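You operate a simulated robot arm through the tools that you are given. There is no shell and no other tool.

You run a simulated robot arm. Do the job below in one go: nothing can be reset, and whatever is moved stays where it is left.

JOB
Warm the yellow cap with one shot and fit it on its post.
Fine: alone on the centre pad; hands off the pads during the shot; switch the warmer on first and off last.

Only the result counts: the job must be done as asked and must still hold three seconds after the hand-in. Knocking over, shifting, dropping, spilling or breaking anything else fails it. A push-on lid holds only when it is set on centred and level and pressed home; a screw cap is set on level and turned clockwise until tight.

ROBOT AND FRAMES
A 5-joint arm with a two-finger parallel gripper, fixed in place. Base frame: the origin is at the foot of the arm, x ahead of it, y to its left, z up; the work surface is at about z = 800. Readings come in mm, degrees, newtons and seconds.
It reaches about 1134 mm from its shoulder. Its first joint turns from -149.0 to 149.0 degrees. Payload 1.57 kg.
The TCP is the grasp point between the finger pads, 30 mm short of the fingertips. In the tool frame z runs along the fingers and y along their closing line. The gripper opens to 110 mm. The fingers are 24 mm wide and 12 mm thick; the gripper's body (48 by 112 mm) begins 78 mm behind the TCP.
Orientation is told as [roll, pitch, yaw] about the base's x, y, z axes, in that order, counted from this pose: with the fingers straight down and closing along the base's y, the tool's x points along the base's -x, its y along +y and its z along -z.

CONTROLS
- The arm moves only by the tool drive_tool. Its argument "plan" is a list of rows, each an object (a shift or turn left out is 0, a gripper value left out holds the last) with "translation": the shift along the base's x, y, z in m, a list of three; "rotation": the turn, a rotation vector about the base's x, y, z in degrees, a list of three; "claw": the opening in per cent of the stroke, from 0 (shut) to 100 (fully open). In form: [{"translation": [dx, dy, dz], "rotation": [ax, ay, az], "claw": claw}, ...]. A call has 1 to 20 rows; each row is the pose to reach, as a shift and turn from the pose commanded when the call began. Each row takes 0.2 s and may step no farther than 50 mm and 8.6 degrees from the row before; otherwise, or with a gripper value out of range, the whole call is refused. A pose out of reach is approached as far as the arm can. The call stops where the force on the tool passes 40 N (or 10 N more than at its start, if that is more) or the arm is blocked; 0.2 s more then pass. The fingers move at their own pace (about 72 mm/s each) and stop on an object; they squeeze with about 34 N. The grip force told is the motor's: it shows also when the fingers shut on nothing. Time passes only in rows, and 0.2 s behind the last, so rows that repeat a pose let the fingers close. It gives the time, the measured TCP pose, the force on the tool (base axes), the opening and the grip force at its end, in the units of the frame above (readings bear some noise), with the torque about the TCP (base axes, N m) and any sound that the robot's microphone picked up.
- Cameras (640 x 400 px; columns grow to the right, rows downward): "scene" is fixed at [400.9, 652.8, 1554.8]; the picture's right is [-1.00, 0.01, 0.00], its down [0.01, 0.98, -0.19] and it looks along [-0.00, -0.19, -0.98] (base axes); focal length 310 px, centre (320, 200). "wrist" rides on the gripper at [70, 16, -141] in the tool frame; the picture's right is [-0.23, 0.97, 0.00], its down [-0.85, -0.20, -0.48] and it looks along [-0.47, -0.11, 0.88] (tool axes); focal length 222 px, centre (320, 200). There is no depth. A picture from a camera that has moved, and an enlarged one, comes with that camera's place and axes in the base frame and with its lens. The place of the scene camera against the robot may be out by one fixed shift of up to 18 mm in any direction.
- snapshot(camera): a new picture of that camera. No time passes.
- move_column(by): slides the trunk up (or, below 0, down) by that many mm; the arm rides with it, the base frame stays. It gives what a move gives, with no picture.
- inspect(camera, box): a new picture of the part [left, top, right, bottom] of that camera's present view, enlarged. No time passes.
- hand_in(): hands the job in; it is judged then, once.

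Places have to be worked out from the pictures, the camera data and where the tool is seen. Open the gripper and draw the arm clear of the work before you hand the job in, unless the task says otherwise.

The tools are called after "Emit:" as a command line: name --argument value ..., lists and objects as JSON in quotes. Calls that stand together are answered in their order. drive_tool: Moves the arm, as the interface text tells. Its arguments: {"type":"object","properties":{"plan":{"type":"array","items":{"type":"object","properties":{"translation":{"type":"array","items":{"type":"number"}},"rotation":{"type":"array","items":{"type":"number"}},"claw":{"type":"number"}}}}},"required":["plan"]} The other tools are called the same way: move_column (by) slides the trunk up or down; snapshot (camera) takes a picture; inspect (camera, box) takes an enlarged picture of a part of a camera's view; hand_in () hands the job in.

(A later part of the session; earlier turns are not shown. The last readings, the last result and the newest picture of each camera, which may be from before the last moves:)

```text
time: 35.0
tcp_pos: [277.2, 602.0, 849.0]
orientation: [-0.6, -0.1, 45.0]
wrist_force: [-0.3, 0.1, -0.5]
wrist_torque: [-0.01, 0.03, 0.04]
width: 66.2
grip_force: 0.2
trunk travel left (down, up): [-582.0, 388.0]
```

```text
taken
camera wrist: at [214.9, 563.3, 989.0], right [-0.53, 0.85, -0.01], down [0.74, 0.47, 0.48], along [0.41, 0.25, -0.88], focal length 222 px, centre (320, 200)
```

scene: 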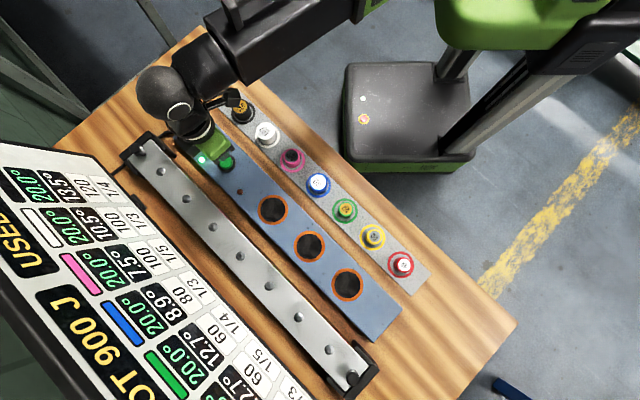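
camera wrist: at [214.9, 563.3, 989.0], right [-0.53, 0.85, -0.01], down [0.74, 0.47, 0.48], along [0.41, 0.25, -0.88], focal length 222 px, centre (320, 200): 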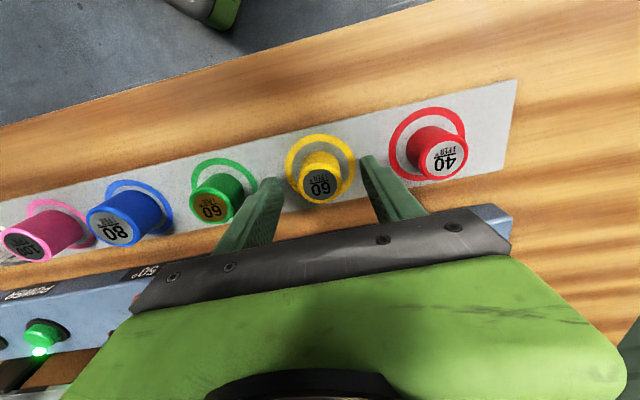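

The cap lies between the fingertips. I lower 3 mm more, then close the fingers.

Emit:
move_column --by -3

Emit:
drive_tool --plan '[{"claw": 45}, {"claw": 40}, {"claw": 35}, {"claw": 32}, {"claw": 29}, {"claw": 26}, {"claw": 24}, {"claw": 20}, {"claw": 20}, {"claw": 20}]'

Emit:
inspect --camera "wrist" --box '[230, 110, 430, 235]'

```text
time: 35.6
tcp_pos: [277.2, 601.5, 845.4]
orientation: [-0.6, 0.0, 45.0]
wrist_force: [0.0, -0.6, -0.4]
wrist_torque: [-0.01, -0.01, -0.03]
width: 66.3
grip_force: 0.1
trunk travel left (down, up): [-579.0, 391.0]
```

```text
time: 37.8
tcp_pos: [277.1, 601.9, 846.6]
orientation: [-0.5, -0.1, 45.0]
wrist_force: [-0.3, 1.2, 1.2]
wrist_torque: [0.08, 0.02, 0.01]
width: 33.2
grip_force: 34.0
trunk travel left (down, up): [-579.0, 391.0]
```

```text
3.20 times, centred on (330, 172) of wrist
camera zoom: at [214.8, 563.4, 985.9], right [-0.53, 0.85, -0.01], down [0.74, 0.47, 0.48], along [0.41, 0.25, -0.88], focal length 711 px, centre (288, 288)
```

zoom: 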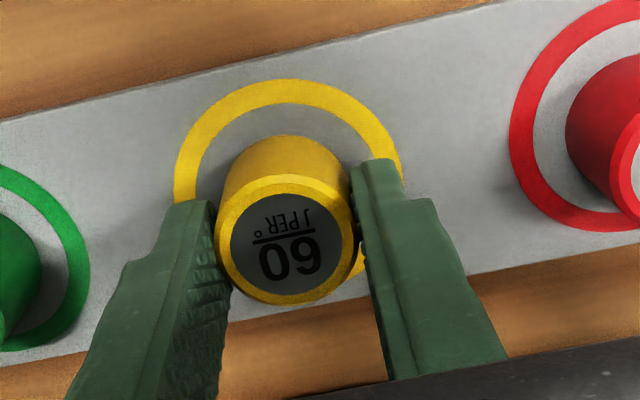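

The cap is gripped (33.2 mm wide, 34 N). I lift it 90 mm and carry it above the centre pad.

Emit:
move_column --by 90

Emit:
drive_tool --plan '[{"translation": [0.02, 0.003, 0]}, {"translation": [0.05, 0.007, 0]}, {"translation": [0.085, 0.0115, 0]}, {"translation": [0.12, 0.016, 0]}, {"translation": [0.14, 0.019, 0]}, {"translation": [0.147, 0.0197, 0]}, {"translation": [0.147, 0.0197, 0]}]'

Emit:
snapshot --camera "wrist"

Emit:
inspect --camera "wrist" --box '[230, 90, 430, 215]'

Emit:
snapshot --camera "scene"

```text
time: 39.0
tcp_pos: [276.4, 602.7, 935.3]
orientation: [-0.6, -0.2, 45.0]
wrist_force: [0.0, 0.5, -1.6]
wrist_torque: [-0.01, 0.01, 0.03]
width: 33.3
grip_force: 34.0
trunk travel left (down, up): [-669.0, 301.0]
```

```text
time: 40.6
tcp_pos: [423.5, 621.8, 935.7]
orientation: [-0.6, -0.2, 45.0]
wrist_force: [-0.1, -0.4, -0.5]
wrist_torque: [0.0, -0.01, 0.02]
width: 33.4
grip_force: 33.5
trunk travel left (down, up): [-669.0, 301.0]
```

```text
taken
camera wrist: at [361.7, 582.7, 1075.9], right [-0.53, 0.85, -0.01], down [0.74, 0.47, 0.48], along [0.41, 0.25, -0.88], focal length 222 px, centre (320, 200)
```

wrist: 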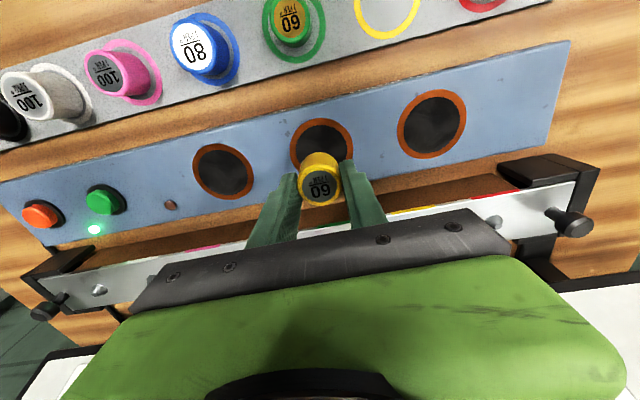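

```text
3.20 times, centred on (330, 152) of wrist
camera zoom: at [361.7, 582.7, 1075.9], right [-0.53, 0.85, -0.01], down [0.74, 0.47, 0.48], along [0.41, 0.25, -0.88], focal length 711 px, centre (288, 352)
```

zoom: 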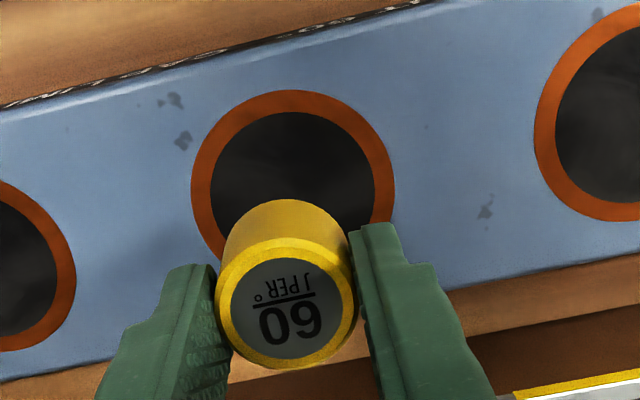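

```text
taken
```

scene: 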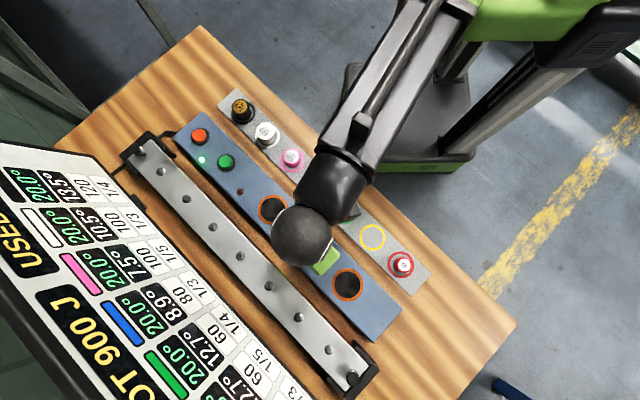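

The cap hangs right over the centre pad (ring centre in line with the TCP). I lower it in steps and feel for contact.

Emit:
move_column --by -50

Emit:
inspect --camera "wrist" --box '[230, 110, 430, 235]'

Emit:
move_column --by -4

```text
time: 41.5
tcp_pos: [423.7, 622.0, 884.1]
orientation: [-0.7, -0.1, 45.0]
wrist_force: [-0.3, -1.1, -1.2]
wrist_torque: [-0.01, 0.01, 0.01]
width: 33.4
grip_force: 33.8
trunk travel left (down, up): [-619.0, 351.0]
```

```text
3.20 times, centred on (330, 172) of wrist
camera zoom: at [361.4, 582.7, 1025.9], right [-0.53, 0.85, -0.01], down [0.74, 0.47, 0.48], along [0.41, 0.25, -0.88], focal length 711 px, centre (288, 288)
```

zoom: 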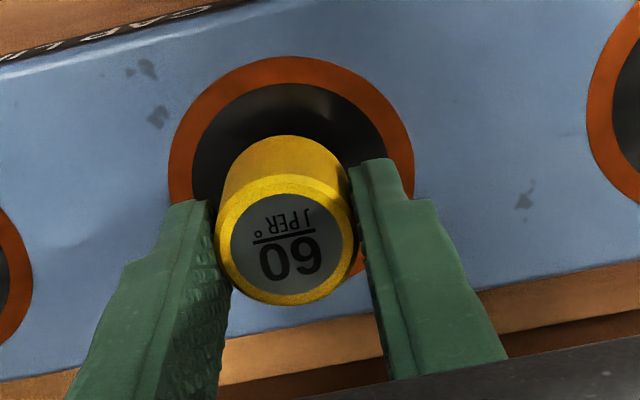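

```text
time: 42.1
tcp_pos: [423.5, 621.6, 881.0]
orientation: [-0.6, -0.1, 45.0]
wrist_force: [1.6, -0.5, -1.7]
wrist_torque: [0.0, -0.01, 0.01]
width: 33.5
grip_force: 34.3
trunk travel left (down, up): [-615.0, 355.0]
```

Emit:
move_column --by -4

Emit:
move_column --by -3

```text
time: 42.6
tcp_pos: [423.4, 621.2, 877.6]
orientation: [-0.6, -0.2, 44.9]
wrist_force: [1.3, 0.2, -0.7]
wrist_torque: [0.03, -0.01, 0.04]
width: 33.7
grip_force: 34.5
trunk travel left (down, up): [-611.0, 359.0]
```

```text
time: 43.1
tcp_pos: [423.3, 620.8, 874.3]
orientation: [-0.7, 0.0, 44.9]
wrist_force: [0.3, -0.1, -2.2]
wrist_torque: [0.0, 0.01, 0.01]
width: 33.5
grip_force: 34.5
trunk travel left (down, up): [-608.0, 362.0]
```

Emit:
move_column --by -2

Emit:
move_column --by -2

```text
time: 43.6
tcp_pos: [424.1, 622.6, 872.3]
orientation: [-0.5, -0.1, 45.0]
wrist_force: [0.6, -0.4, -1.3]
wrist_torque: [-0.01, 0.04, 0.02]
width: 33.2
grip_force: 33.9
trunk travel left (down, up): [-606.0, 364.0]
```

```text
time: 44.1
tcp_pos: [423.2, 621.9, 870.5]
orientation: [-0.6, -0.2, 45.0]
wrist_force: [0.4, 0.1, -0.7]
wrist_torque: [0.0, 0.03, -0.01]
width: 33.4
grip_force: 34.2
trunk travel left (down, up): [-604.0, 366.0]
```

Still no contact at TCP 870.5; I keep lowering in 2 mm steps.

Emit:
move_column --by -2

Emit:
move_column --by -2

Emit:
inspect --camera "wrist" --box '[230, 110, 430, 235]'

```text
time: 44.7
tcp_pos: [422.7, 621.0, 868.4]
orientation: [-0.5, -0.2, 45.0]
wrist_force: [3.5, 5.6, 16.8]
wrist_torque: [0.27, 0.1, -0.09]
width: 33.4
grip_force: 33.5
trunk travel left (down, up): [-602.0, 368.0]
```

```text
time: 45.2
tcp_pos: [423.2, 621.9, 867.4]
orientation: [-0.6, -0.2, 45.0]
wrist_force: [5.6, 5.8, 27.0]
wrist_torque: [0.25, 0.09, 0.01]
width: 33.4
grip_force: 34.3
trunk travel left (down, up): [-600.0, 370.0]
```

```text
3.20 times, centred on (330, 172) of wrist
camera zoom: at [360.9, 581.7, 1008.0], right [-0.53, 0.85, -0.01], down [0.74, 0.47, 0.48], along [0.41, 0.25, -0.88], focal length 711 px, centre (288, 288)
```

zoom: 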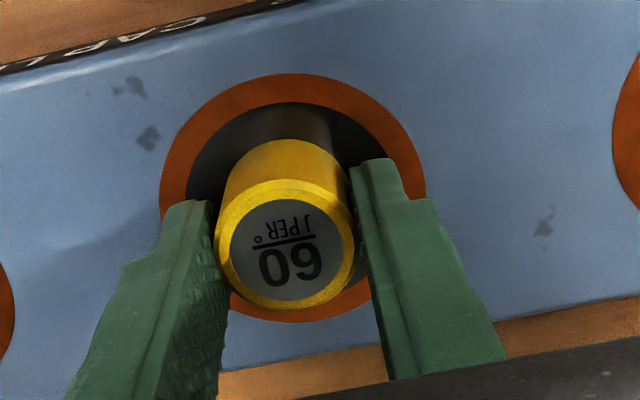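

Contact: 27 N upward, so the cap rests on the pad. I ease up 2 mm, open the fingers, and lift clear.

Emit:
move_column --by 2

Emit:
drive_tool --plan '[{"claw": 34}, {"claw": 38}, {"claw": 45}, {"claw": 55}, {"claw": 60}, {"claw": 60}]'

Emit:
inspect --camera "wrist" --box '[230, 110, 430, 235]'

```text
time: 45.7
tcp_pos: [423.3, 621.0, 867.8]
orientation: [-0.6, -0.1, 44.9]
wrist_force: [-0.2, 0.0, -2.0]
wrist_torque: [0.03, 0.03, 0.0]
width: 33.3
grip_force: 34.0
trunk travel left (down, up): [-602.0, 368.0]
```

```text
time: 47.1
tcp_pos: [423.3, 622.1, 868.4]
orientation: [-0.6, -0.1, 45.0]
wrist_force: [-0.3, -0.6, 0.0]
wrist_torque: [0.0, -0.01, -0.01]
width: 66.0
grip_force: 0.0
trunk travel left (down, up): [-602.0, 368.0]
```

```text
3.20 times, centred on (330, 172) of wrist
camera zoom: at [361.4, 582.7, 1009.0], right [-0.53, 0.85, -0.01], down [0.74, 0.47, 0.48], along [0.41, 0.25, -0.88], focal length 711 px, centre (288, 288)
```

zoom: 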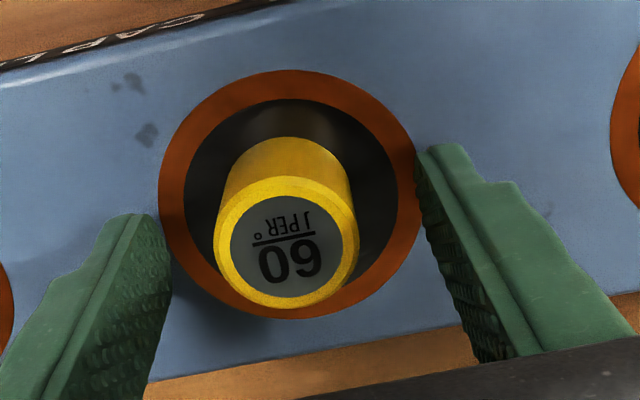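

The cap stands upright and centred on the pad. Before the shot I survey the yellow stud the same way: I rise 100 mm and move above it.

Emit:
move_column --by 100

Emit:
drive_tool --plan '[{"translation": [0.003, 0.025, 0]}, {"translation": [0.008, 0.065, 0]}, {"translation": [0.013, 0.105, 0]}, {"translation": [0.017, 0.135, 0]}, {"translation": [0.0185, 0.145, 0]}, {"translation": [0.0185, 0.145, 0]}]'

Emit:
snapshot --camera "wrist"

Emit:
inspect --camera "wrist" --box '[230, 90, 430, 215]'

```text
time: 48.4
tcp_pos: [424.1, 621.8, 968.2]
orientation: [-0.6, -0.1, 45.0]
wrist_force: [-0.1, -0.1, 0.5]
wrist_torque: [-0.01, -0.02, -0.02]
width: 65.9
grip_force: 0.1
trunk travel left (down, up): [-702.0, 268.0]
```

```text
time: 49.8
tcp_pos: [442.6, 766.4, 967.6]
orientation: [-0.5, 0.0, 45.0]
wrist_force: [0.4, 0.6, -0.6]
wrist_torque: [-0.01, 0.0, 0.0]
width: 66.0
grip_force: 0.0
trunk travel left (down, up): [-702.0, 268.0]
```

```text
taken
camera wrist: at [381.1, 727.6, 1109.0], right [-0.53, 0.85, -0.01], down [0.74, 0.47, 0.48], along [0.41, 0.25, -0.88], focal length 222 px, centre (320, 200)
```

wrist: 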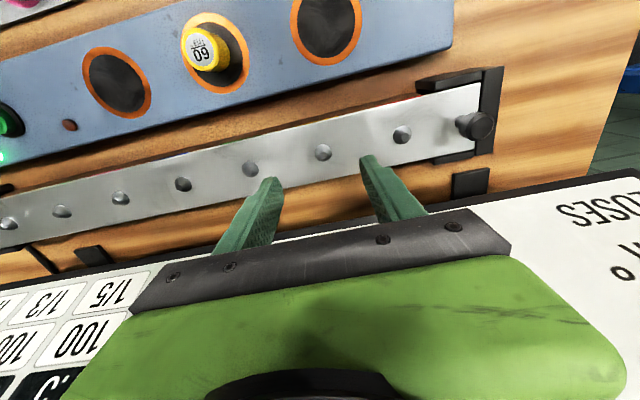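

```text
3.20 times, centred on (330, 152) of wrist
camera zoom: at [381.1, 727.6, 1109.0], right [-0.53, 0.85, -0.01], down [0.74, 0.47, 0.48], along [0.41, 0.25, -0.88], focal length 711 px, centre (288, 352)
```

zoom: 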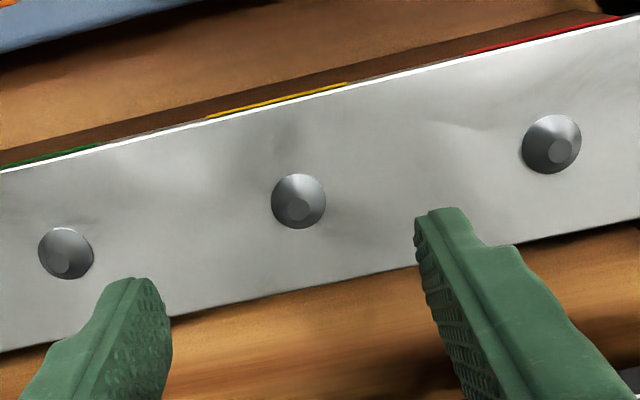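

The yellow stud is in view at about (299, 201) in the enlargement. I spin 90° for the second view to fix its exact place.

Emit:
drive_tool --plan '[{"rotation": [0, 0, 8]}, {"rotation": [0, 0, 16]}, {"rotation": [0, 0, 24]}, {"rotation": [0, 0, 32]}, {"rotation": [0, 0, 40]}, {"rotation": [0, 0, 48]}, {"rotation": [0, 0, 56]}, {"rotation": [0, 0, 64]}, {"rotation": [0, 0, 72]}, {"rotation": [0, 0, 80]}, {"rotation": [0, 0, 88]}, {"rotation": [0, 0, 90]}, {"rotation": [0, 0, 90]}]'

Emit:
snapshot --camera "wrist"

Emit:
inspect --camera "wrist" --box '[230, 90, 430, 215]'

```text
time: 52.6
tcp_pos: [442.2, 764.4, 967.6]
orientation: [-0.5, -0.1, 135.0]
wrist_force: [0.6, -0.4, -0.2]
wrist_torque: [-0.03, -0.02, 0.02]
width: 66.0
grip_force: 0.1
trunk travel left (down, up): [-702.0, 268.0]
```

```text
taken
camera wrist: at [479.6, 702.9, 1108.9], right [-0.85, -0.53, -0.01], down [-0.47, 0.74, 0.48], along [-0.25, 0.41, -0.88], focal length 222 px, centre (320, 200)
```

wrist: 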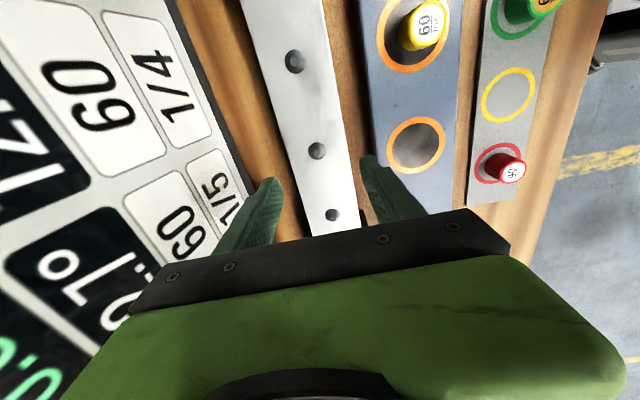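

```text
3.20 times, centred on (330, 152) of wrist
camera zoom: at [479.6, 702.9, 1108.9], right [-0.85, -0.53, -0.01], down [-0.47, 0.74, 0.48], along [-0.25, 0.41, -0.88], focal length 711 px, centre (288, 352)
```

zoom: 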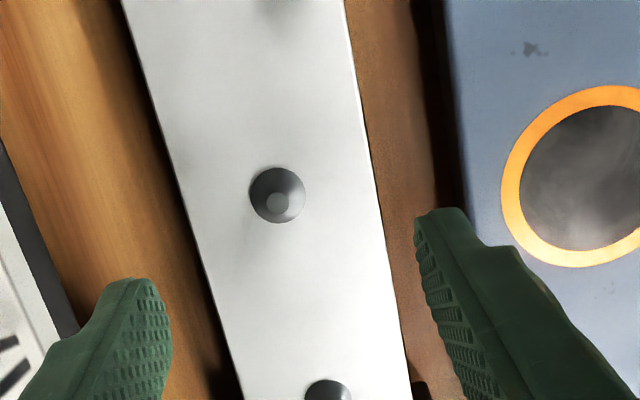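

The spin test puts the yellow stud at about (445.5, 769.7), plate z≈853, stud top ≈861. Before the shot I check the board again (bar and yellow heat with power on), so I raise the column and return to the viewing place.

Emit:
move_column --by 130

Emit:
drive_tool --plan '[{"translation": [-0.005, -0.03, 0], "rotation": [0, 0, -8]}, {"translation": [-0.011, -0.065, 0], "rotation": [0, 0, -16]}, {"translation": [-0.017, -0.1, 0], "rotation": [0, 0, -24]}, {"translation": [-0.023, -0.135, 0], "rotation": [0, 0, -32]}, {"translation": [-0.029, -0.17, 0], "rotation": [0, 0, -40]}, {"translation": [-0.035, -0.205, 0], "rotation": [0, 0, -48]}, {"translation": [-0.041, -0.24, 0], "rotation": [0, 0, -56]}, {"translation": [-0.047, -0.275, 0], "rotation": [0, 0, -64]}, {"translation": [-0.053, -0.31, 0], "rotation": [0, 0, -72]}, {"translation": [-0.058, -0.34, 0], "rotation": [0, 0, -80]}, {"translation": [-0.06, -0.355, 0], "rotation": [0, 0, -88]}, {"translation": [-0.06, -0.355, 0], "rotation": [0, 0, -88]}]'

Emit:
drive_tool --plan '[{"translation": [0.0222, 0.0238, 0.0022], "rotation": [5.77, -5.39, 0]}, {"translation": [0.0437, 0.0469, 0.0088], "rotation": [11.5, -10.7, 0]}, {"translation": [0.0647, 0.0694, 0.0198], "rotation": [17.25, -16.1, 0]}, {"translation": [0.0842, 0.0903, 0.0347], "rotation": [22.95, -21.4, 0]}, {"translation": [0.1024, 0.1097, 0.0536], "rotation": [28.7, -26.8, 0]}, {"translation": [0.1184, 0.1269, 0.0757], "rotation": [34.4, -32.1, 0]}, {"translation": [0.1324, 0.1419, 0.1011], "rotation": [40.2, -37.5, 0]}]'

Emit:
snapshot --camera "wrist"

```text
time: 54.2
tcp_pos: [442.4, 766.3, 1098.7]
orientation: [-0.6, -0.1, 135.1]
wrist_force: [-0.6, 0.1, 0.1]
wrist_torque: [-0.02, 0.01, 0.01]
width: 65.8
grip_force: 0.0
trunk travel left (down, up): [-832.0, 138.0]
```

```text
time: 56.8
tcp_pos: [380.2, 412.0, 1097.8]
orientation: [-0.6, -0.1, 46.8]
wrist_force: [0.3, -0.1, 0.3]
wrist_torque: [-0.04, 0.01, -0.04]
width: 65.9
grip_force: 0.1
trunk travel left (down, up): [-832.0, 138.0]
```

```text
time: 58.4
tcp_pos: [514.4, 552.3, 1200.2]
orientation: [-0.9, -55.1, 47.1]
wrist_force: [-0.9, 0.2, -1.1]
wrist_torque: [-0.02, -0.02, 0.04]
width: 66.0
grip_force: 0.1
trunk travel left (down, up): [-832.0, 138.0]
```

```text
taken
camera wrist: at [396.1, 449.7, 1223.4], right [-0.62, 0.76, 0.18], down [0.21, -0.06, 0.98], along [0.76, 0.64, -0.12], focal length 222 px, centre (320, 200)
```

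wrist: 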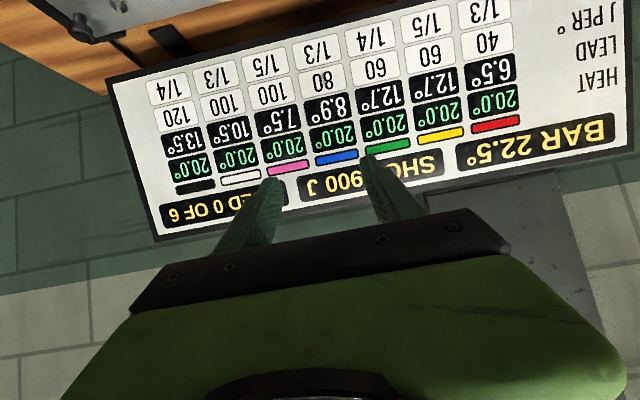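

Emit:
inspect --camera "wrist" --box '[380, 20, 620, 190]'

```text
2.35 times, centred on (500, 105) of wrist
camera zoom: at [396.1, 449.7, 1223.4], right [-0.62, 0.76, 0.18], down [0.21, -0.06, 0.98], along [0.76, 0.64, -0.12], focal length 523 px, centre (-104, 424)
```

zoom: 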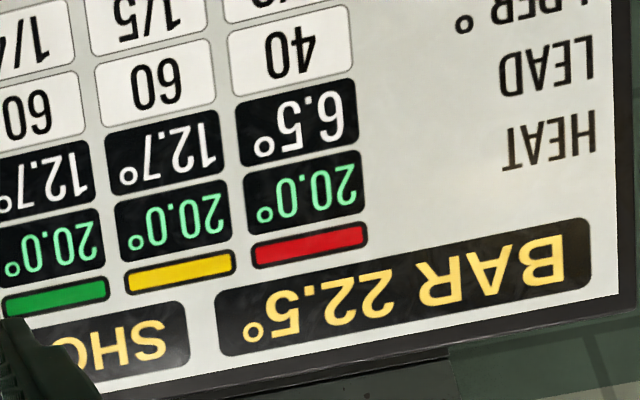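

Board unchanged: bar 22.5°, yellow 20.0°, used 0 of 6. I check the warmer's lamps from the scene camera.

Emit:
snapshot --camera "scene"

Emit:
inspect --camera "scene" --box '[120, 90, 360, 300]'

```text
taken
```

scene: 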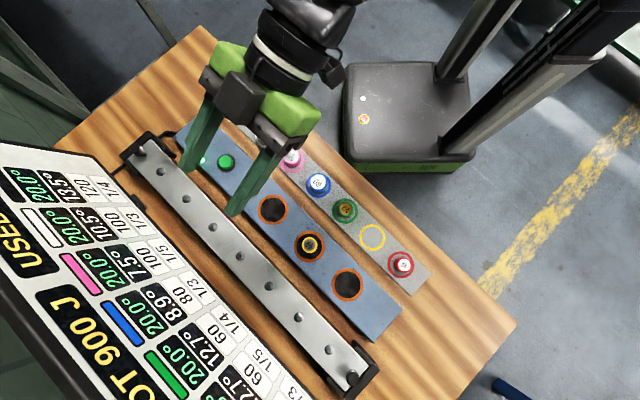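

```text
1.90 times, centred on (240, 195) of scene
camera zoom: at [400.9, 652.8, 1554.8], right [-1.0, 0.01, 0.0], down [0.01, 0.98, -0.19], along [0.0, -0.19, -0.98], focal length 590 px, centre (472, 210)
```

zoom: 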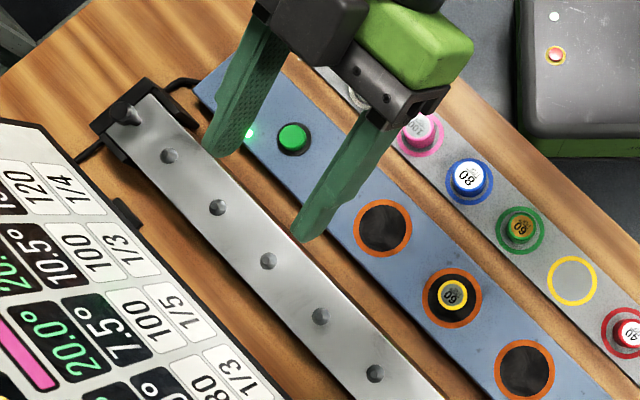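

The pads look idle. I'll rehearse the transfer cold before firing: first untilt and go back above the centre pad.

Emit:
drive_tool --plan '[{"translation": [-0.014, -0.015, -0.0254], "rotation": [-5.8, 5.4, 0]}, {"translation": [-0.03, -0.0322, -0.0475], "rotation": [-11.5, 10.7, 0]}, {"translation": [-0.0482, -0.0516, -0.0664], "rotation": [-17.25, 16.1, 0]}, {"translation": [-0.0677, -0.0725, -0.0813], "rotation": [-22.95, 21.4, 0]}, {"translation": [-0.0887, -0.095, -0.0923], "rotation": [-28.7, 26.8, 0]}, {"translation": [-0.1102, -0.1181, -0.0989], "rotation": [-34.4, 32.1, 0]}, {"translation": [-0.1324, -0.1419, -0.1011], "rotation": [-40.2, 37.5, 0]}, {"translation": [-0.1324, -0.1419, -0.1011], "rotation": [-40.2, 37.5, 0]}]'

Emit:
snapshot --camera "wrist"

```text
time: 60.2
tcp_pos: [381.6, 411.1, 1099.2]
orientation: [-0.6, 0.0, 46.9]
wrist_force: [0.7, 0.0, -1.1]
wrist_torque: [0.0, 0.0, 0.01]
width: 65.8
grip_force: 0.1
trunk travel left (down, up): [-832.0, 138.0]
```

```text
taken
camera wrist: at [321.0, 370.9, 1239.1], right [-0.56, 0.83, -0.01], down [0.73, 0.49, 0.48], along [0.4, 0.26, -0.88], focal length 222 px, centre (320, 200)
```

wrist: 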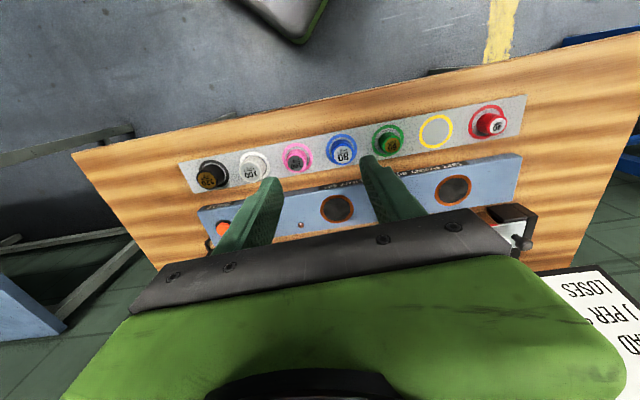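

I move above the pad at yaw 45° and lower to the same height used before, then verify alignment.

Emit:
drive_tool --plan '[{"translation": [0.006, 0.03, 0], "rotation": [0, 0, -1]}, {"translation": [0.014, 0.07, 0], "rotation": [0, 0, -1.9]}, {"translation": [0.023, 0.115, 0], "rotation": [0, 0, -1.9]}, {"translation": [0.032, 0.16, 0], "rotation": [0, 0, -1.9]}, {"translation": [0.039, 0.195, 0], "rotation": [0, 0, -1.9]}, {"translation": [0.0417, 0.2097, 0], "rotation": [0, 0, -1.9]}, {"translation": [0.0417, 0.2097, 0], "rotation": [0, 0, -1.9]}]'

Emit:
move_column --by -180

Emit:
inspect --camera "wrist" --box '[230, 110, 430, 235]'

```text
time: 61.8
tcp_pos: [425.0, 622.9, 1098.0]
orientation: [-0.6, -0.1, 45.1]
wrist_force: [0.1, -0.1, -0.2]
wrist_torque: [0.01, 0.01, -0.03]
width: 66.0
grip_force: 0.0
out of reach, approached as far as the arm can: row 3, 4, 5
trunk travel left (down, up): [-832.0, 138.0]
```

```text
time: 63.8
tcp_pos: [424.8, 621.9, 918.1]
orientation: [-0.6, -0.1, 45.0]
wrist_force: [-0.2, 0.6, 0.3]
wrist_torque: [-0.01, 0.02, 0.0]
width: 65.7
grip_force: 0.0
trunk travel left (down, up): [-652.0, 318.0]
```

```text
3.20 times, centred on (330, 172) of wrist
camera zoom: at [362.5, 583.7, 1059.0], right [-0.53, 0.85, -0.01], down [0.74, 0.47, 0.48], along [0.41, 0.25, -0.88], focal length 711 px, centre (288, 288)
```

zoom: 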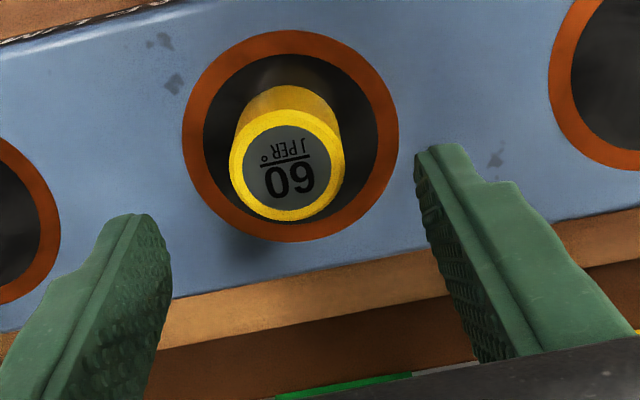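

I'm about 1 mm off the earlier grip pose; I correct, lower 50 mm, grip the cold cap and rehearse the lift.

Emit:
drive_tool --plan '[{"translation": [-0.0011, -0.001, 0], "claw": 60}, {"translation": [-0.0011, -0.001, 0], "claw": 60}]'

Emit:
move_column --by -50

Emit:
drive_tool --plan '[{"claw": 40}, {"claw": 26}, {"claw": 20}, {"claw": 20}]'

Emit:
inspect --camera "wrist" --box '[230, 110, 430, 235]'

Emit:
move_column --by 50

```text
time: 64.4
tcp_pos: [424.6, 622.1, 917.7]
orientation: [-0.6, -0.2, 45.1]
wrist_force: [0.5, 0.3, -0.8]
wrist_torque: [-0.01, -0.01, 0.01]
width: 66.0
grip_force: 0.0
trunk travel left (down, up): [-652.0, 318.0]
```

```text
time: 65.3
tcp_pos: [423.7, 621.4, 868.2]
orientation: [-0.6, -0.2, 45.2]
wrist_force: [1.1, 0.5, -0.3]
wrist_torque: [0.01, 0.01, 0.01]
width: 65.7
grip_force: 0.2
trunk travel left (down, up): [-602.0, 368.0]
```

```text
time: 66.3
tcp_pos: [423.6, 621.2, 868.0]
orientation: [-0.6, -0.1, 45.2]
wrist_force: [1.0, 0.8, 1.8]
wrist_torque: [0.09, 0.04, 0.0]
width: 33.1
grip_force: 33.5
trunk travel left (down, up): [-602.0, 368.0]
```

```text
3.20 times, centred on (330, 172) of wrist
camera zoom: at [361.6, 582.7, 1009.0], right [-0.53, 0.85, -0.01], down [0.74, 0.47, 0.48], along [0.41, 0.25, -0.88], focal length 711 px, centre (288, 288)
```

zoom: 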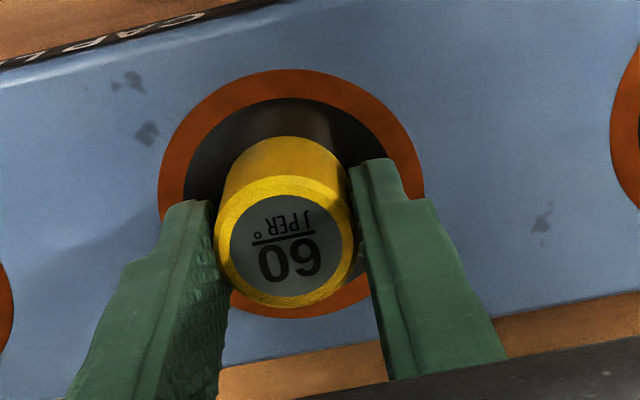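

```text
time: 67.3
tcp_pos: [423.3, 621.9, 917.9]
orientation: [-0.6, -0.1, 45.1]
wrist_force: [0.4, 1.0, -1.4]
wrist_torque: [0.0, 0.03, 0.0]
width: 33.1
grip_force: 33.9
trunk travel left (down, up): [-652.0, 318.0]
```

Grip repeats well. I carry the cold cap over the yellow stud (about 15 mm above it) and check the alignment.

Emit:
drive_tool --plan '[{"translation": [0.004, 0.027, 0]}, {"translation": [0.0105, 0.07, 0]}, {"translation": [0.017, 0.113, 0]}, {"translation": [0.0215, 0.1435, 0]}, {"translation": [0.0226, 0.1507, 0]}, {"translation": [0.0226, 0.1507, 0]}]'

Emit:
snapshot --camera "wrist"

Emit:
inspect --camera "wrist" --box '[230, 110, 430, 235]'

Emit:
inspect --camera "scene" --box '[220, 230, 400, 360]'

```text
time: 68.7
tcp_pos: [445.0, 773.7, 919.3]
orientation: [-0.6, 0.0, 45.1]
wrist_force: [-0.4, 0.4, -0.6]
wrist_torque: [0.0, -0.02, 0.0]
width: 33.4
grip_force: 34.2
trunk travel left (down, up): [-652.0, 318.0]
```

```text
taken
camera wrist: at [383.9, 734.0, 1058.9], right [-0.53, 0.85, -0.01], down [0.74, 0.47, 0.48], along [0.41, 0.25, -0.88], focal length 222 px, centre (320, 200)
```

wrist: 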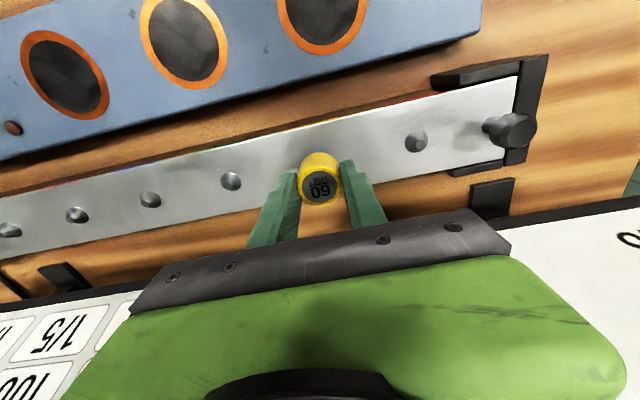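

```text
3.20 times, centred on (330, 172) of wrist
camera zoom: at [383.9, 734.0, 1058.9], right [-0.53, 0.85, -0.01], down [0.74, 0.47, 0.48], along [0.41, 0.25, -0.88], focal length 711 px, centre (288, 288)
```

zoom: 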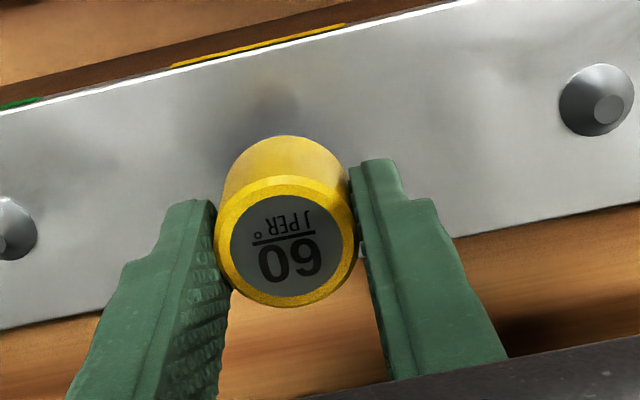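

```text
3.08 times, centred on (310, 295) of scene
camera zoom: at [400.9, 652.8, 1554.8], right [-1.0, 0.01, 0.0], down [0.01, 0.98, -0.19], along [0.0, -0.19, -0.98], focal length 954 px, centre (351, -92)
```

zoom: 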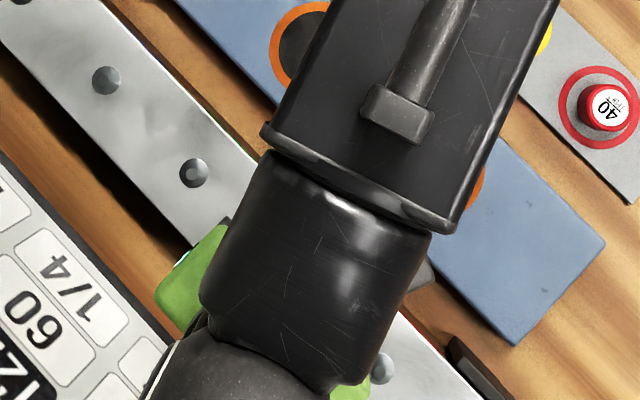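

The cap hangs over the stud within about 1 mm by my reckoning (camera at (383.9, 734.0) for this pose). I return the cap to the centre pad, lower and release.

Emit:
drive_tool --plan '[{"translation": [-0.004, -0.027, 0]}, {"translation": [-0.0105, -0.07, 0]}, {"translation": [-0.017, -0.113, 0]}, {"translation": [-0.0213, -0.1441, 0]}, {"translation": [-0.0224, -0.1513, 0]}, {"translation": [-0.0224, -0.1513, 0]}]'

Emit:
inspect --camera "wrist" --box '[230, 110, 430, 235]'

Emit:
move_column --by -49.5

```text
time: 70.1
tcp_pos: [423.3, 621.0, 918.2]
orientation: [-0.6, -0.1, 45.1]
wrist_force: [0.3, -0.4, -0.4]
wrist_torque: [0.0, -0.01, 0.02]
width: 33.5
grip_force: 34.0
trunk travel left (down, up): [-652.0, 318.0]
```

```text
3.20 times, centred on (330, 172) of wrist
camera zoom: at [361.5, 582.4, 1058.9], right [-0.53, 0.85, -0.01], down [0.74, 0.47, 0.48], along [0.41, 0.25, -0.88], focal length 711 px, centre (288, 288)
```

zoom: 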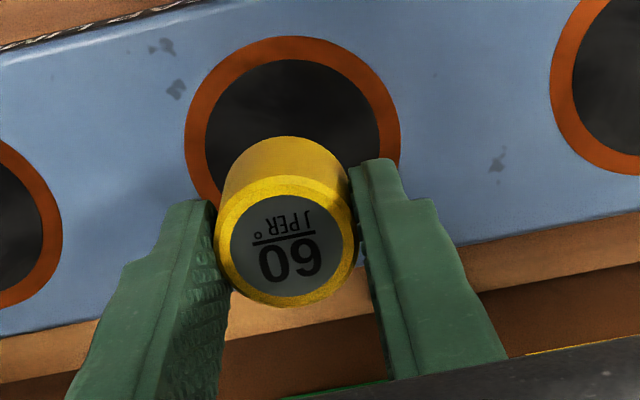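

```text
time: 71.0
tcp_pos: [423.7, 621.4, 868.0]
orientation: [-0.7, -0.1, 45.1]
wrist_force: [-0.3, 0.5, -1.5]
wrist_torque: [0.0, 0.0, 0.01]
width: 33.5
grip_force: 34.1
trunk travel left (down, up): [-602.0, 368.0]
```

The cap is back at the pad with the column at −602. I release it and rise 50 mm.

Emit:
drive_tool --plan '[{"claw": 34}, {"claw": 38}, {"claw": 48}, {"claw": 60}, {"claw": 60}]'

Emit:
move_column --by 50

Emit:
inspect --camera "wrist" --box '[230, 110, 430, 235]'

```text
time: 72.2
tcp_pos: [423.0, 622.2, 868.8]
orientation: [-0.6, -0.1, 45.0]
wrist_force: [-0.5, 0.3, 0.0]
wrist_torque: [0.0, 0.01, 0.0]
width: 65.8
grip_force: 0.0
trunk travel left (down, up): [-602.0, 368.0]
```

```text
time: 73.1
tcp_pos: [423.5, 620.9, 919.3]
orientation: [-0.5, -0.1, 45.1]
wrist_force: [0.0, -0.5, -1.1]
wrist_torque: [-0.02, -0.02, 0.01]
width: 66.2
grip_force: 0.0
trunk travel left (down, up): [-652.0, 318.0]
```

```text
3.20 times, centred on (330, 172) of wrist
camera zoom: at [361.3, 582.6, 1059.4], right [-0.53, 0.85, -0.01], down [0.74, 0.47, 0.48], along [0.41, 0.25, -0.88], focal length 711 px, centre (288, 288)
```

zoom: 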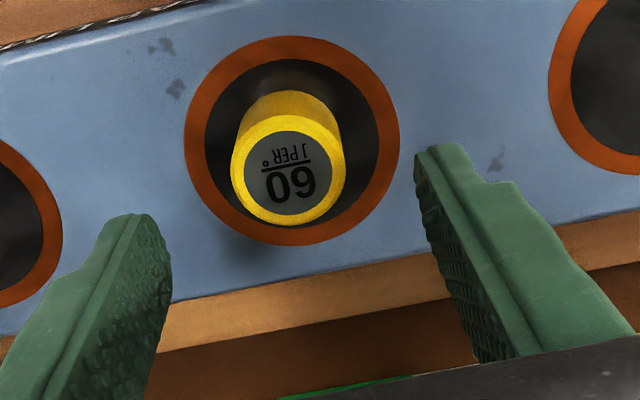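

Cap is standing centred on the centre pad, hands clear. I travel to above the red SHOT button with the fingers closing.

Emit:
drive_tool --plan '[{"translation": [0.02, -0.02, 0], "claw": 40}, {"translation": [0.05, -0.05, 0], "claw": 20}, {"translation": [0.084, -0.0845, 0], "claw": 0}, {"translation": [0.118, -0.119, 0], "claw": 0}, {"translation": [0.152, -0.153, 0], "claw": 0}, {"translation": [0.186, -0.1875, 0], "claw": 0}, {"translation": [0.22, -0.222, 0], "claw": 0}, {"translation": [0.247, -0.249, 0], "claw": 0}, {"translation": [0.259, -0.261, 0], "claw": 0}, {"translation": [0.259, -0.261, 0], "claw": 0}]'

Emit:
snapshot --camera "wrist"

Emit:
inspect --camera "wrist" --box '[230, 110, 430, 235]'

```text
time: 75.3
tcp_pos: [682.8, 357.8, 919.4]
orientation: [-0.6, -0.1, 45.1]
wrist_force: [0.6, 0.4, -0.6]
wrist_torque: [0.01, -0.01, 0.04]
width: 0.0
grip_force: 21.7
trunk travel left (down, up): [-652.0, 318.0]
```

```text
taken
camera wrist: at [620.8, 319.0, 1059.5], right [-0.53, 0.85, -0.01], down [0.74, 0.47, 0.48], along [0.41, 0.25, -0.88], focal length 222 px, centre (320, 200)
```

wrist: 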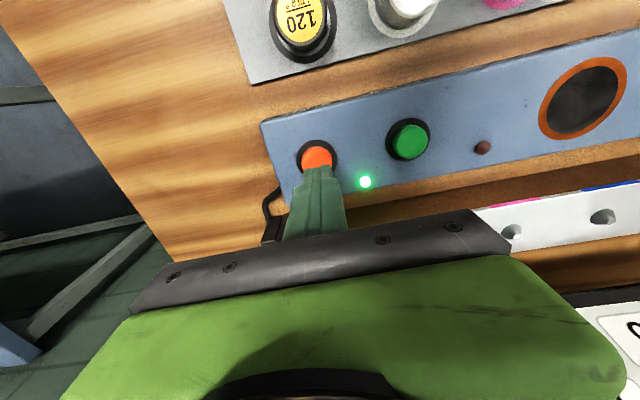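

```text
3.20 times, centred on (330, 172) of wrist
camera zoom: at [620.8, 319.0, 1059.5], right [-0.53, 0.85, -0.01], down [0.74, 0.47, 0.48], along [0.41, 0.25, -0.88], focal length 711 px, centre (288, 288)
```

zoom: 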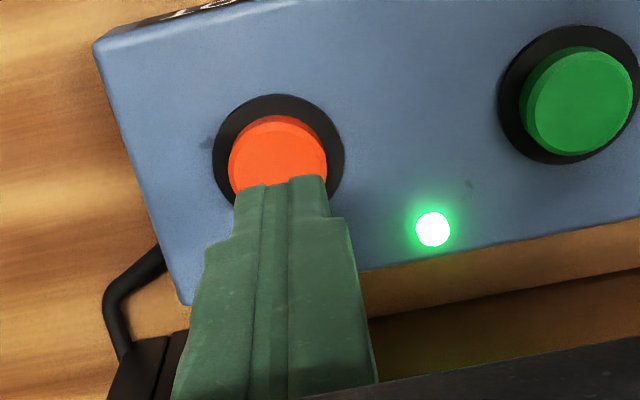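

The SHOT button is about 5 mm off the fingertip line; I shift onto it and lower to just above.

Emit:
drive_tool --plan '[{"translation": [0.0045, -0.0023, 0], "claw": 0}, {"translation": [0.0045, -0.0023, 0], "claw": 0}]'

Emit:
move_column --by -41

Emit:
inspect --camera "wrist" --box '[230, 110, 430, 235]'

```text
time: 75.9
tcp_pos: [686.6, 356.6, 919.5]
orientation: [-0.6, -0.1, 45.2]
wrist_force: [0.2, -0.1, 0.5]
wrist_torque: [0.02, -0.02, -0.02]
width: 0.1
grip_force: 21.7
trunk travel left (down, up): [-652.0, 318.0]
```

```text
time: 76.7
tcp_pos: [685.9, 354.8, 878.3]
orientation: [-0.6, -0.1, 45.1]
wrist_force: [0.1, 0.7, 0.5]
wrist_torque: [0.01, 0.02, -0.02]
width: 0.1
grip_force: 21.0
trunk travel left (down, up): [-611.0, 359.0]
```

```text
3.20 times, centred on (330, 172) of wrist
camera zoom: at [624.6, 317.4, 1018.5], right [-0.53, 0.85, -0.01], down [0.74, 0.47, 0.48], along [0.41, 0.25, -0.88], focal length 711 px, centre (288, 288)
```

zoom: 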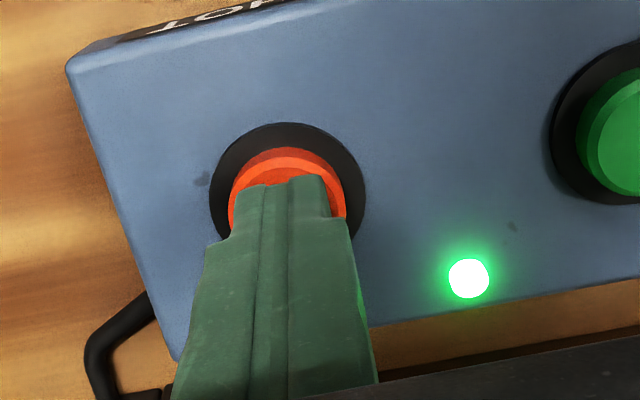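

The fingertips are centred on the red button, about 7 mm above. I press in small steps until the click.

Emit:
move_column --by -5

Emit:
move_column --by -2

```text
time: 77.3
tcp_pos: [686.5, 356.7, 871.3]
orientation: [-0.6, -0.1, 45.1]
wrist_force: [0.3, -0.8, -0.2]
wrist_torque: [0.04, 0.03, 0.0]
width: 0.0
grip_force: 21.4
trunk travel left (down, up): [-606.0, 364.0]
```

```text
time: 77.8
tcp_pos: [685.9, 356.4, 870.8]
orientation: [-0.6, -0.1, 45.0]
wrist_force: [-0.5, -0.4, 1.3]
wrist_torque: [-0.01, 0.01, 0.0]
width: 0.0
grip_force: 21.2
trunk travel left (down, up): [-604.0, 366.0]
heard: click
```

Click heard: the shot is triggered. I lift off the button and look at the warmer.

Emit:
move_column --by 48

Emit:
snapshot --camera "wrist"

Emit:
snapshot --camera "scene"

```text
time: 78.7
tcp_pos: [687.0, 356.7, 918.5]
orientation: [-0.7, 0.0, 45.1]
wrist_force: [-0.5, -0.6, -0.2]
wrist_torque: [0.04, -0.01, 0.04]
width: 0.2
grip_force: 21.2
trunk travel left (down, up): [-652.0, 318.0]
```

```text
taken
camera wrist: at [624.7, 317.5, 1059.4], right [-0.53, 0.85, -0.01], down [0.74, 0.47, 0.48], along [0.41, 0.25, -0.88], focal length 222 px, centre (320, 200)
```

wrist: 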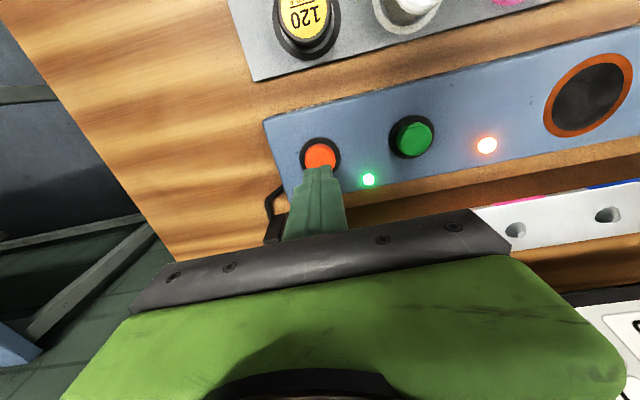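

```text
taken
```

scene: 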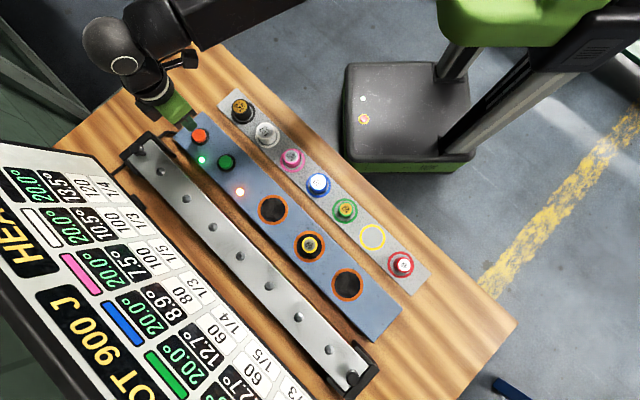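

The red lamp is lit and the board shows "HEATING": the shot is running. I stay clear by the button and wait, opening the fingers meanwhile.

Emit:
drive_tool --plan '[{"translation": [0, 0, 0], "claw": 60}, {"translation": [0, 0, 0], "claw": 60}, {"translation": [0, 0, 0], "claw": 60}]'

Emit:
snapshot --camera "scene"

```text
time: 79.5
tcp_pos: [686.2, 355.9, 919.1]
orientation: [-0.7, -0.1, 45.1]
wrist_force: [-0.2, -0.3, -0.1]
wrist_torque: [0.01, -0.01, 0.0]
width: 66.1
grip_force: 0.0
trunk travel left (down, up): [-652.0, 318.0]
```

```text
taken
```

scene: 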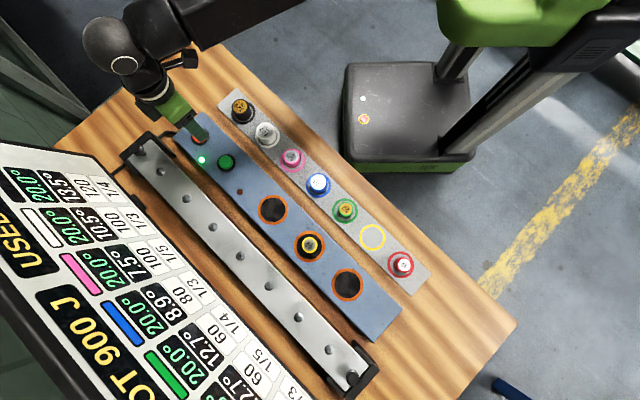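

The lamp is off and the board shows "USED" again: the shot is done. Sim time only passes in moves, so I go straight to the pad.

Emit:
drive_tool --plan '[{"translation": [-0.025, 0.0252, 0], "claw": 60}, {"translation": [-0.059, 0.0594, 0], "claw": 60}, {"translation": [-0.093, 0.0937, 0], "claw": 60}, {"translation": [-0.127, 0.128, 0], "claw": 60}, {"translation": [-0.161, 0.1622, 0], "claw": 60}, {"translation": [-0.195, 0.1965, 0], "claw": 60}, {"translation": [-0.229, 0.2307, 0], "claw": 60}, {"translation": [-0.255, 0.257, 0], "claw": 60}, {"translation": [-0.2632, 0.2652, 0], "claw": 60}]'

Emit:
snapshot --camera "wrist"

Emit:
inspect --camera "wrist" --box '[230, 110, 430, 235]'

```text
time: 81.5
tcp_pos: [422.8, 621.7, 917.6]
orientation: [-0.6, -0.1, 45.1]
wrist_force: [-0.7, 1.1, -0.1]
wrist_torque: [0.01, 0.01, -0.02]
width: 66.0
grip_force: 0.1
trunk travel left (down, up): [-652.0, 318.0]
```

```text
taken
camera wrist: at [360.9, 582.2, 1059.4], right [-0.53, 0.85, -0.01], down [0.74, 0.47, 0.48], along [0.41, 0.25, -0.88], focal length 222 px, centre (320, 200)
```

wrist: 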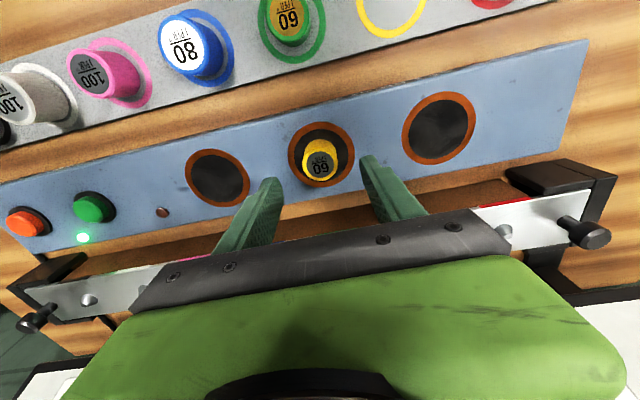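

```text
3.20 times, centred on (330, 172) of wrist
camera zoom: at [360.9, 582.2, 1059.4], right [-0.53, 0.85, -0.01], down [0.74, 0.47, 0.48], along [0.41, 0.25, -0.88], focal length 711 px, centre (288, 288)
```

zoom: 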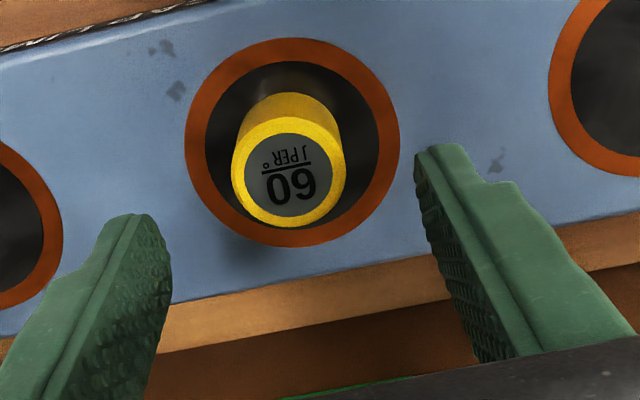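

I'm within 1 mm of the grip pose. I lower 50 mm, close on the cap and lift.

Emit:
move_column --by -50

Emit:
drive_tool --plan '[{"claw": 35}, {"claw": 20}, {"claw": 20}]'

Emit:
move_column --by 50

Emit:
inspect --camera "wrist" --box '[230, 110, 430, 235]'

```text
time: 82.4
tcp_pos: [424.3, 620.4, 869.1]
orientation: [-0.5, -0.1, 45.1]
wrist_force: [0.5, 0.0, 0.0]
wrist_torque: [-0.01, -0.02, -0.03]
width: 66.1
grip_force: 0.1
trunk travel left (down, up): [-602.0, 368.0]
```

```text
time: 83.2
tcp_pos: [423.4, 622.4, 869.2]
orientation: [-0.6, 0.0, 45.1]
wrist_force: [0.4, 0.9, 1.5]
wrist_torque: [0.05, 0.02, 0.03]
width: 33.4
grip_force: 34.2
trunk travel left (down, up): [-602.0, 368.0]
```

```text
time: 84.1
tcp_pos: [424.0, 621.0, 919.4]
orientation: [-0.6, -0.1, 44.9]
wrist_force: [-1.0, 0.3, -0.7]
wrist_torque: [0.03, 0.01, 0.0]
width: 33.2
grip_force: 34.0
trunk travel left (down, up): [-652.0, 318.0]
```

```text
3.20 times, centred on (330, 172) of wrist
camera zoom: at [361.1, 582.1, 1059.3], right [-0.53, 0.85, -0.01], down [0.74, 0.47, 0.48], along [0.41, 0.25, -0.88], focal length 711 px, centre (288, 288)
```

zoom: 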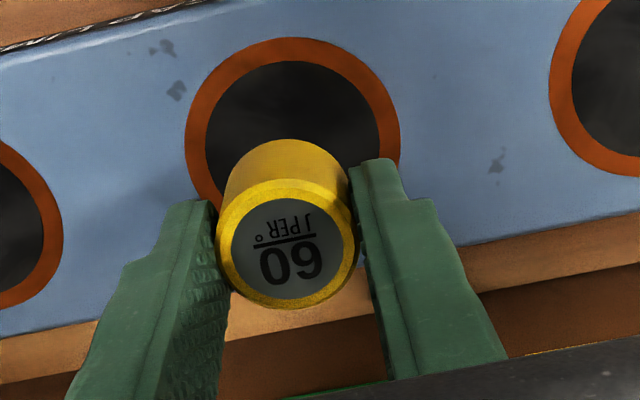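

Cap in hand. I carry it over the yellow stud.

Emit:
drive_tool --plan '[{"translation": [0.0045, 0.03, 0]}, {"translation": [0.0113, 0.0753, 0]}, {"translation": [0.018, 0.12, 0]}, {"translation": [0.0217, 0.1447, 0]}, {"translation": [0.0226, 0.1507, 0]}]'

Emit:
snapshot --camera "wrist"

Emit:
inspect --camera "wrist" --box '[230, 110, 430, 235]'

```text
time: 85.3
tcp_pos: [446.7, 771.7, 919.0]
orientation: [-0.6, -0.2, 45.0]
wrist_force: [-0.3, 0.1, -1.3]
wrist_torque: [0.02, -0.01, 0.03]
width: 33.3
grip_force: 34.3
trunk travel left (down, up): [-652.0, 318.0]
```

```text
taken
camera wrist: at [384.5, 732.2, 1059.3], right [-0.53, 0.85, -0.01], down [0.74, 0.47, 0.48], along [0.41, 0.25, -0.88], focal length 222 px, centre (320, 200)
```

wrist: 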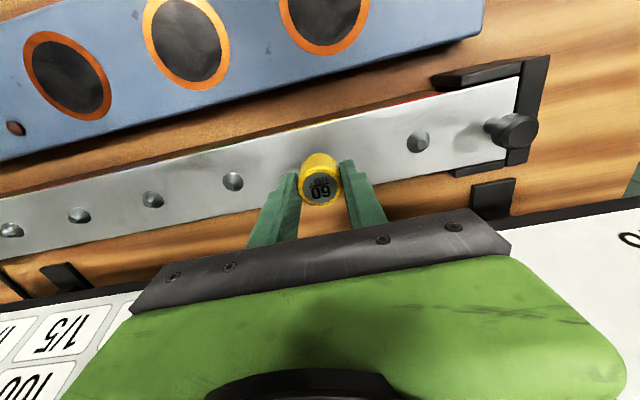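

```text
3.20 times, centred on (330, 172) of wrist
camera zoom: at [384.5, 732.2, 1059.3], right [-0.53, 0.85, -0.01], down [0.74, 0.47, 0.48], along [0.41, 0.25, -0.88], focal length 711 px, centre (288, 288)
```

zoom: 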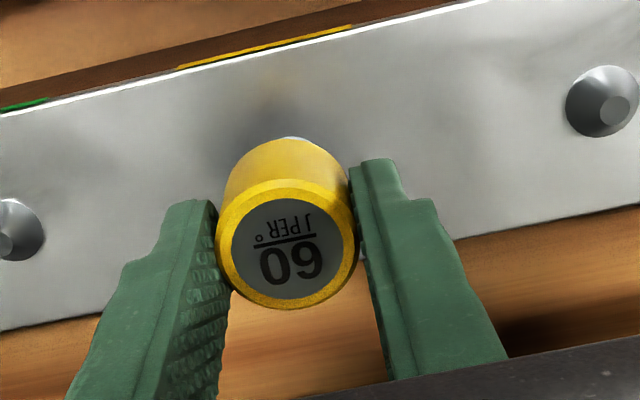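

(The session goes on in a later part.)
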